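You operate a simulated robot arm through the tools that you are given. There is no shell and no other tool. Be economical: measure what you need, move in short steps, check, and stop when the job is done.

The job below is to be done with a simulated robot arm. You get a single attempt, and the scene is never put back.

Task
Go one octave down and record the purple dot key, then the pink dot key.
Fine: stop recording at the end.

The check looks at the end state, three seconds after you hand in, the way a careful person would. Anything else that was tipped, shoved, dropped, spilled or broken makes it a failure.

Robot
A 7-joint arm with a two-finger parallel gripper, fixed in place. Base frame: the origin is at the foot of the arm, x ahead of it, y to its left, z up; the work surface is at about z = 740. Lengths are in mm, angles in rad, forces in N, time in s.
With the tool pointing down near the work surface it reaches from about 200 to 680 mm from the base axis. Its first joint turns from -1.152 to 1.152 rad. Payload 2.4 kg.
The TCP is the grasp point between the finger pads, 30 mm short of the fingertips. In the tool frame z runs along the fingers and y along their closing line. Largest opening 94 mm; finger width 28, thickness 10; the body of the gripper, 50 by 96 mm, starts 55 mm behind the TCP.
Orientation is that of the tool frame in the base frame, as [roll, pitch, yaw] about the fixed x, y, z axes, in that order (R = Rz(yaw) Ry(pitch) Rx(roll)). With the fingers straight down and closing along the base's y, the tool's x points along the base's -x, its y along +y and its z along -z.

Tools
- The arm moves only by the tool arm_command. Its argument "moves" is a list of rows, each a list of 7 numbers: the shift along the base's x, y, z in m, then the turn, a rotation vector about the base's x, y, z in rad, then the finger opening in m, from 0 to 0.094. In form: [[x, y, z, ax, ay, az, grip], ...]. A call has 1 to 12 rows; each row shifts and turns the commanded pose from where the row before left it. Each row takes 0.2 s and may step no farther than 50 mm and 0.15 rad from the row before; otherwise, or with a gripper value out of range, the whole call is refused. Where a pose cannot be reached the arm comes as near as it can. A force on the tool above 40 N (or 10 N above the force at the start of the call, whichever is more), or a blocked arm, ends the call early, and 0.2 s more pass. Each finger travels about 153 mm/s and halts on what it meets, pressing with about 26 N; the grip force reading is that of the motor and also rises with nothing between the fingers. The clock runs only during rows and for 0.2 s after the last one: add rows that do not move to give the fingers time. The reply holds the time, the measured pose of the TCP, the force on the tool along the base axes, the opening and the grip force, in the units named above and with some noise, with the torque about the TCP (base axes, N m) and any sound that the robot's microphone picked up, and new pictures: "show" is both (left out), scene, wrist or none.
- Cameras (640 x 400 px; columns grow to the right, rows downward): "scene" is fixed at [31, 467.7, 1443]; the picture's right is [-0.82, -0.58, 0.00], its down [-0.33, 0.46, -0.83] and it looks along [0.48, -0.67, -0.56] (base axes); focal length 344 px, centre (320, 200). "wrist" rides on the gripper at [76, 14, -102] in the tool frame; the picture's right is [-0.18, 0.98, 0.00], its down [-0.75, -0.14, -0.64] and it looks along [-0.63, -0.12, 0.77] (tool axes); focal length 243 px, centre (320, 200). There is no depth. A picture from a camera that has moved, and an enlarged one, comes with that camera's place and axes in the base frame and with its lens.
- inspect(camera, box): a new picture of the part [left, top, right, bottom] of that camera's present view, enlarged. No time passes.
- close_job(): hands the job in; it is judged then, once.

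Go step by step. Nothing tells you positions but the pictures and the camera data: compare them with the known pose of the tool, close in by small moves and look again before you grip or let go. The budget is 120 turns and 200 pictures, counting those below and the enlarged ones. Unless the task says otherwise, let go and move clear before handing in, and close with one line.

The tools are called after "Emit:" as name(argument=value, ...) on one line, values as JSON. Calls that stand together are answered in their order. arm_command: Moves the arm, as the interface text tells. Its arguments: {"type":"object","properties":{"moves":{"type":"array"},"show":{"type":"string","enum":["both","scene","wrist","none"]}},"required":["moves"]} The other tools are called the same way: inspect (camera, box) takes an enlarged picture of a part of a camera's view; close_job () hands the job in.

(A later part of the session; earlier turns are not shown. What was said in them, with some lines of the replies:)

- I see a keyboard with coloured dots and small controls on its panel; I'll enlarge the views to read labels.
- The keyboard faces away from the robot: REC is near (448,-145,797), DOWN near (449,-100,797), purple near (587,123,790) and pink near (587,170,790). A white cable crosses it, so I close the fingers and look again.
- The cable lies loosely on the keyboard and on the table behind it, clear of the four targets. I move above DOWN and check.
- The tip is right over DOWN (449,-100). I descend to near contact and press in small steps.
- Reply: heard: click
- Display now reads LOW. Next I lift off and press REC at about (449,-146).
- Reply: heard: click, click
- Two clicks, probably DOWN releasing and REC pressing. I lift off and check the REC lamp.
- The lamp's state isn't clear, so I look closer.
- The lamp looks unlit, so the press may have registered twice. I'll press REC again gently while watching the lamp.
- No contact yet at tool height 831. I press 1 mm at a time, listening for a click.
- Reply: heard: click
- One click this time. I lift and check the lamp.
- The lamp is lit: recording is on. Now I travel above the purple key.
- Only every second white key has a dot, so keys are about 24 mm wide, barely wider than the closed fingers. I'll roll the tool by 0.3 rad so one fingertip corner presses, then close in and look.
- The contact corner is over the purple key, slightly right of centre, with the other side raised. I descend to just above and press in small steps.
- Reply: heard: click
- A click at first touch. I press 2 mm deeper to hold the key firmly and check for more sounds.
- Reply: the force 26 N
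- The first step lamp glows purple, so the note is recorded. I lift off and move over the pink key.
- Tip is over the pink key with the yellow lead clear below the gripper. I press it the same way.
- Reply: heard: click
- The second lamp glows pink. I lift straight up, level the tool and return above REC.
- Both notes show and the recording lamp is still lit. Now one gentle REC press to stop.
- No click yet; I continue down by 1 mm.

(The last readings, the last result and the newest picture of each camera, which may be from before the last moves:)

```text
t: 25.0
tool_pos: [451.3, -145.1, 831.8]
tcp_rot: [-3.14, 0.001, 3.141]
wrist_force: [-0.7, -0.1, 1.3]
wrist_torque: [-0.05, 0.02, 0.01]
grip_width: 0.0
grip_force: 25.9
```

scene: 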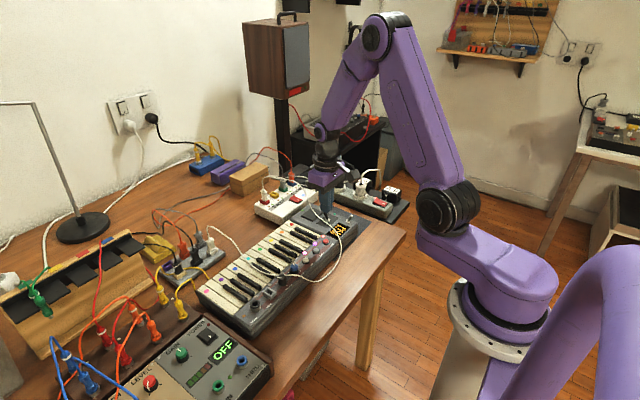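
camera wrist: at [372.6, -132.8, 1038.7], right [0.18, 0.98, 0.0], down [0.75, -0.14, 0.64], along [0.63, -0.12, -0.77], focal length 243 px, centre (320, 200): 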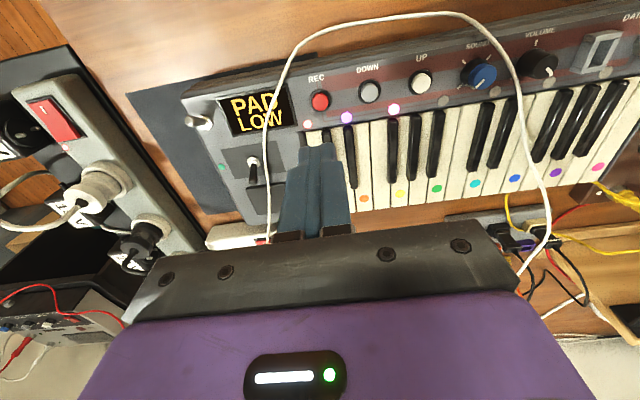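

Still no click; another 1 mm.

Emit:
arm_command(moves=[[0, 0, -0.001, 0, 0, 0, 0], [0, 0, 0, 0, 0, 0, 0]], show="none")

```text
t: 25.6
tool_pos: [453.0, -145.5, 830.6]
tcp_rot: [-3.141, 0.0, 3.141]
wrist_force: [-0.6, -0.9, 1.8]
wrist_torque: [-0.01, 0.08, 0.0]
grip_width: 0.0
grip_force: 26.2
heard: click, click
```

Two clicks; I check the lamp from the scene camera before moving.

Emit:
inspect(camera="scene", box=[290, 205, 354, 255])

Emit:
inspect(camera="wrist", box=[240, 100, 440, 220])

```text
8.00 times, centred on (322, 230) of scene
camera zoom: at [30.9, 467.7, 1443.0], right [-0.82, -0.58, 0.0], down [-0.33, 0.46, -0.83], along [0.48, -0.67, -0.56], focal length 2748 px, centre (304, -40)
```

zoom: 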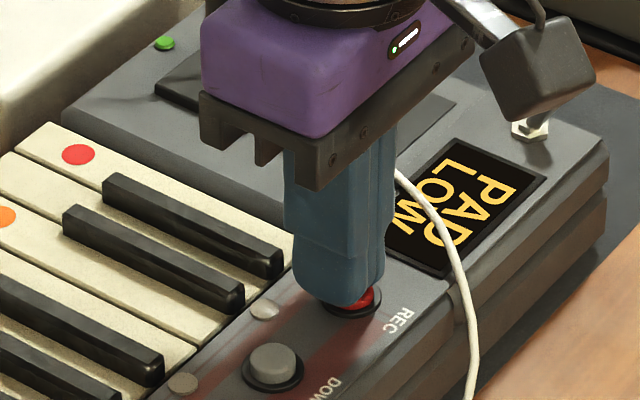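

```text
3.20 times, centred on (340, 160) of wrist
camera zoom: at [376.2, -129.8, 933.2], right [0.18, 0.98, 0.0], down [0.75, -0.14, 0.64], along [0.63, -0.12, -0.77], focal length 776 px, centre (256, 328)
```

zoom: 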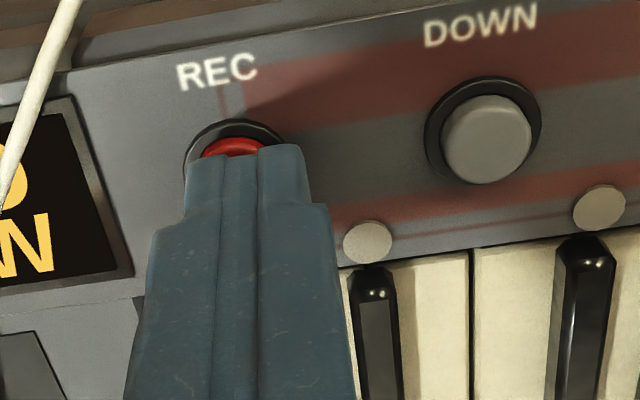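

The step lamps went dark: the slow press bounced, stopping and then restarting the recording empty. I finish this press decisively, lift and check the lamp.

Emit:
arm_command(moves=[[0, 0, -0.004, 0, 0, 0, 0], [0, 0, 0.05, 0, 0, 0, 0], [0, 0, 0.05, 0, 0, 0, 0], [0, 0, 0, 0, 0, 0, 0]], show="none")

Emit:
inspect(camera="scene", box=[290, 205, 354, 255])

Emit:
inspect(camera="wrist", box=[200, 60, 480, 220])

```text
t: 26.6
tool_pos: [449.7, -144.4, 926.2]
tcp_rot: [3.141, -0.003, -3.141]
wrist_force: [0.2, 0.1, -0.1]
wrist_torque: [0.01, 0.01, -0.03]
grip_width: 0.1
grip_force: 26.6
```

```text
8.00 times, centred on (322, 230) of scene
camera zoom: at [30.9, 467.7, 1443.0], right [-0.82, -0.58, 0.0], down [-0.33, 0.46, -0.83], along [0.48, -0.67, -0.56], focal length 2748 px, centre (304, -40)
```

zoom: 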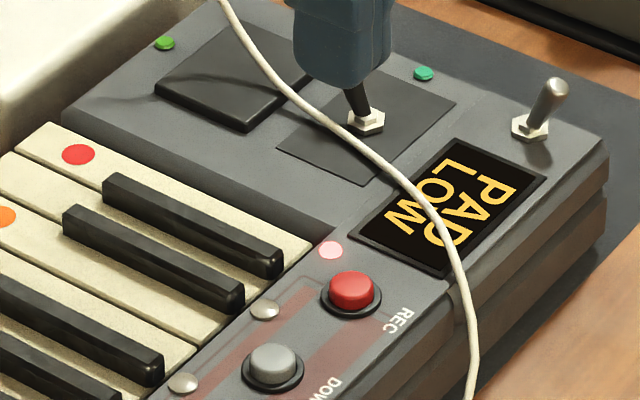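

```text
2.29 times, centred on (340, 140) of wrist
camera zoom: at [375.1, -128.9, 1030.0], right [0.18, 0.98, 0.0], down [0.75, -0.14, 0.64], along [0.63, -0.12, -0.77], focal length 555 px, centre (274, 337)
```

zoom: 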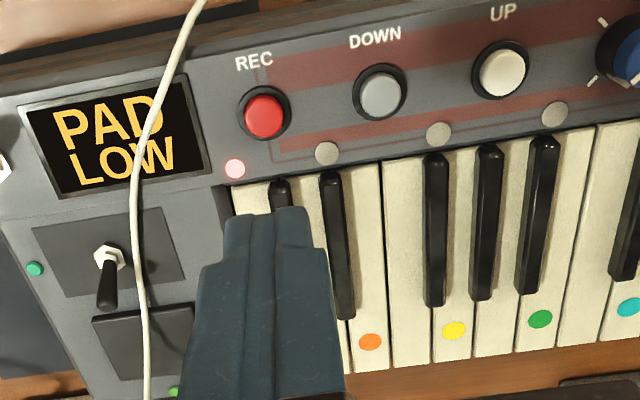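

Recording is on and empty, so I redo both notes. I travel to purple with the tilt.

Emit:
arm_command(moves=[[0.0201, 0.0379, 0, 0, 0, 0, 0], [0.0201, 0.0379, 0, 0, 0, 0, 0], [0.0201, 0.0379, 0, 0, 0, 0, 0], [0.0201, 0.0379, 0, 0, 0, 0, 0], [0.0201, 0.0379, 0, 0, 0, 0, 0], [0.0201, 0.0379, 0, -0.15, 0, 0, 0], [0.0201, 0.0379, 0, -0.15, 0, 0, 0], [0, 0, -0.04, 0, 0, 0, 0], [0, 0, -0.04, 0, 0, 0, 0], [0, 0, -0.012, 0, 0, 0, 0], [0, 0, 0, 0, 0, 0, 0], [0, 0, 0, 0, 0, 0, 0]], show="none")

Emit:
inspect(camera="wrist", box=[240, 90, 420, 210])

Emit:
inspect(camera="scene", box=[170, 220, 350, 330])

```text
t: 29.2
tool_pos: [589.6, 120.1, 836.2]
tcp_rot: [-2.841, -0.001, 3.141]
wrist_force: [-0.2, 0.6, 0.8]
wrist_torque: [-0.01, 0.01, -0.02]
grip_width: 0.0
grip_force: 26.0
```

```text
3.33 times, centred on (330, 150) of wrist
camera zoom: at [514.9, 164.6, 929.4], right [0.18, 0.94, -0.29], down [0.75, 0.05, 0.66], along [0.63, -0.34, -0.7], focal length 809 px, centre (287, 367)
```

zoom: 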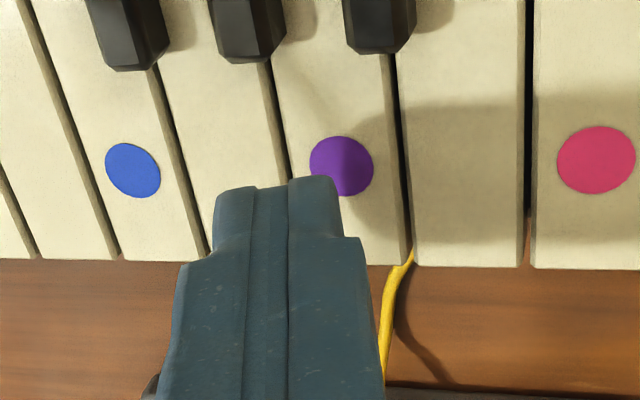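

```text
3.56 times, centred on (260, 275) of scene
camera zoom: at [31.0, 467.7, 1443.0], right [-0.82, -0.58, 0.0], down [-0.33, 0.46, -0.83], along [0.48, -0.67, -0.56], focal length 1222 px, centre (533, -67)
```

zoom: 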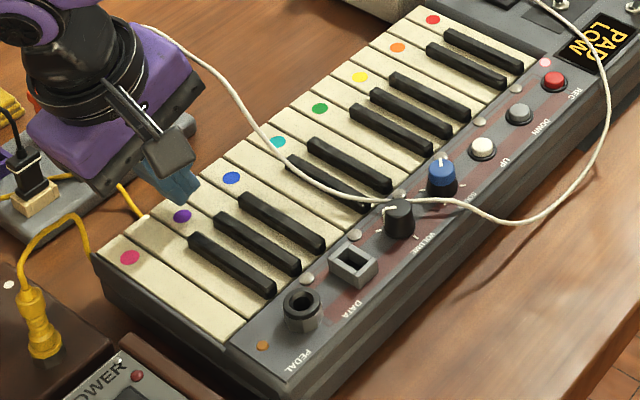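

Same pose as before. I do one decisive press and lift.

Emit:
arm_command(moves=[[0, 0, -0.012, 0, 0, 0, 0], [0, 0, -0.007, 0, 0, 0, 0], [0, 0, 0, 0, 0, 0, 0], [0, 0, 0.04, 0, 0, 0, 0], [0, 0, 0, 0, 0, 0, 0]], show="none")

Emit:
inspect(camera="scene", box=[170, 220, 350, 330])

```text
t: 30.4
tool_pos: [590.9, 119.8, 855.4]
tcp_rot: [-2.841, -0.001, 3.141]
wrist_force: [-0.1, 1.0, -0.4]
wrist_torque: [0.0, 0.02, -0.02]
grip_width: 0.0
grip_force: 25.7
heard: click
```

```text
3.56 times, centred on (260, 275) of scene
camera zoom: at [31.0, 467.7, 1443.0], right [-0.82, -0.58, 0.0], down [-0.33, 0.46, -0.83], along [0.48, -0.67, -0.56], focal length 1222 px, centre (533, -67)
```

zoom: 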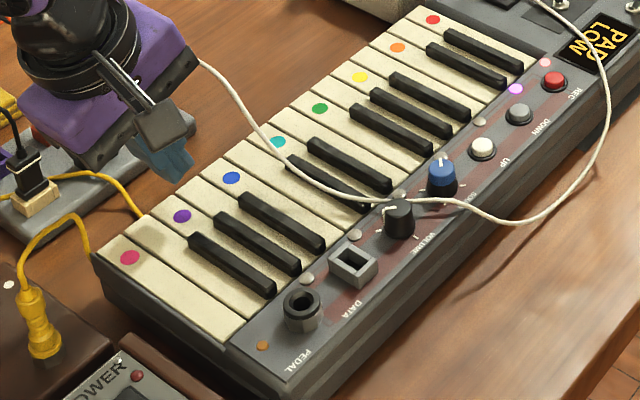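

One clean click, with purple recorded once. Now pink, 47 mm along +y, the same way.

Emit:
arm_command(moves=[[0, 0.0235, 0, 0, 0, 0, 0], [0, 0.0235, 0, 0, 0, 0, 0], [0, 0, 0, 0, 0, 0, 0], [0, 0, -0.033, 0, 0, 0, 0], [0, 0, -0.0075, 0, 0, 0, 0], [0, 0, 0, 0, 0, 0, 0], [0, 0, 0.045, 0, 0, 0, 0], [0, 0, 0.04, 0, 0, 0, 0], [0, 0, 0, 0, 0, 0, 0]], show="none")

Emit:
inspect(camera="scene", box=[170, 220, 350, 330])

```text
t: 32.4
tool_pos: [589.8, 167.8, 900.3]
tcp_rot: [-2.842, 0.0, -3.141]
wrist_force: [0.4, -0.4, -0.4]
wrist_torque: [-0.01, 0.02, -0.01]
grip_width: 0.0
grip_force: 26.0
heard: click
```

```text
3.56 times, centred on (260, 275) of scene
camera zoom: at [31.0, 467.7, 1443.0], right [-0.82, -0.58, 0.0], down [-0.33, 0.46, -0.83], along [0.48, -0.67, -0.56], focal length 1222 px, centre (533, -67)
```

zoom: 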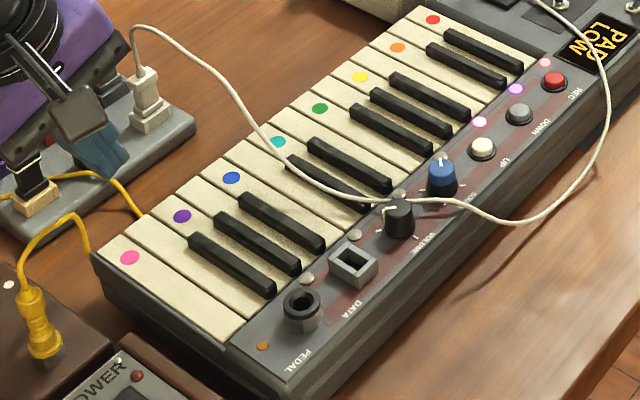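

Purple and pink are both recorded. I return above REC with the tool level.

Emit:
arm_command(moves=[[0, 0, 0.035, 0, 0, 0, 0], [-0.0175, -0.0393, 0, 0.15, 0, 0, 0], [-0.0175, -0.0393, 0, 0.15, 0, 0, 0], [-0.0175, -0.0393, 0, 0, 0, 0, 0], [-0.0175, -0.0393, 0, 0, 0, 0, 0], [-0.0175, -0.0393, 0, 0, 0, 0, 0], [-0.0175, -0.0393, 0, 0, 0, 0, 0], [-0.0175, -0.0393, 0, 0, 0, 0, 0], [-0.0175, -0.0393, 0, 0, 0, 0, 0], [0, 0, -0.045, 0, 0, 0, 0], [0, 0, -0.045, 0, 0, 0, 0], [0, 0, 0, 0, 0, 0, 0]], show="none")

Emit:
inspect(camera="wrist", box=[220, 90, 420, 220])

```text
t: 35.0
tool_pos: [451.7, -147.2, 844.1]
tcp_rot: [3.14, 0.0, 3.141]
wrist_force: [0.4, -0.8, -0.5]
wrist_torque: [0.02, -0.01, -0.01]
grip_width: 0.0
grip_force: 25.6
```

```text
3.08 times, centred on (320, 155) of wrist
camera zoom: at [376.3, -132.2, 947.5], right [0.18, 0.98, 0.0], down [0.75, -0.14, 0.64], along [0.63, -0.12, -0.77], focal length 746 px, centre (320, 338)
```

zoom: 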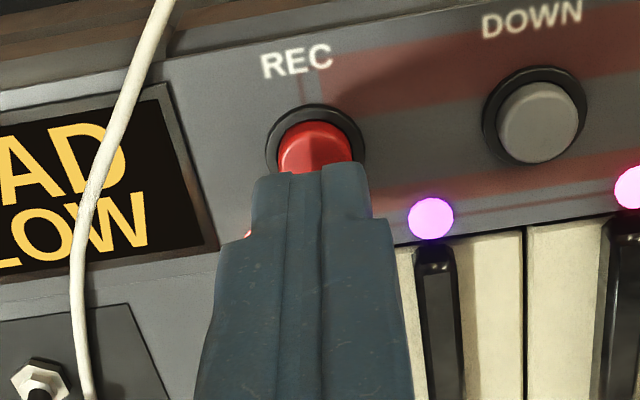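

Aligned. One decisive press and a fast lift.

Emit:
arm_command(moves=[[0, 0, -0.007, 0, 0, 0, 0], [0, 0, -0.0105, 0, 0, 0, 0], [0, 0, 0, 0, 0, 0, 0], [0, 0, 0.05, 0, 0, 0, 0], [0, 0, 0.05, 0, 0, 0, 0], [0, 0, 0, 0, 0, 0, 0]], show="wrist")

Emit:
inspect(camera="scene", box=[270, 205, 366, 275])

```text
t: 36.4
tool_pos: [451.3, -147.8, 926.0]
tcp_rot: [-3.141, 0.001, 3.141]
wrist_force: [-0.5, 0.1, -0.1]
wrist_torque: [0.02, 0.01, -0.01]
grip_width: 0.0
grip_force: 25.8
heard: click
camera wrist: at [376.4, -132.7, 1028.8], right [0.18, 0.98, 0.0], down [0.75, -0.14, 0.64], along [0.63, -0.12, -0.77], focal length 243 px, centre (320, 200)
```

wrist: 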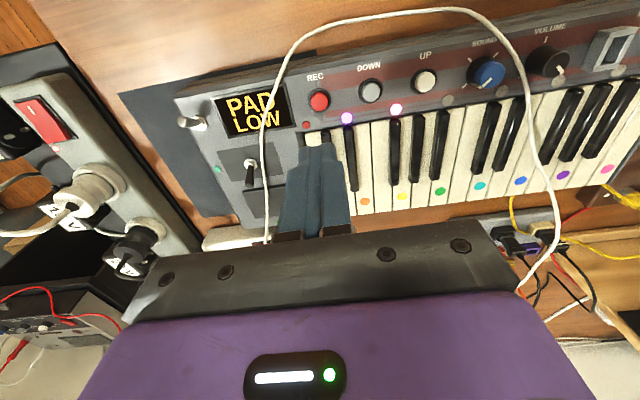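

```text
5.71 times, centred on (318, 240) of scene
camera zoom: at [31.0, 467.7, 1443.0], right [-0.82, -0.58, 0.0], down [-0.33, 0.46, -0.83], along [0.48, -0.67, -0.56], focal length 1963 px, centre (331, -29)
```

zoom: 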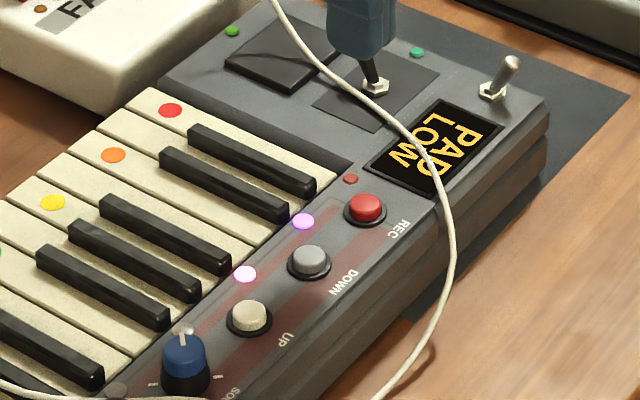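

The recording lamp is off, the step lamps show purple then pink, and the display reads LOW. The arm is clear, so I hand in.

Emit:
close_job()

```text
The job is handed in.
```

The keyboard is one octave down (the display reads LOW), purple then pink is recorded, and recording is stopped. My first take was wiped when a REC press registered twice, so the notes stored are from a second take.
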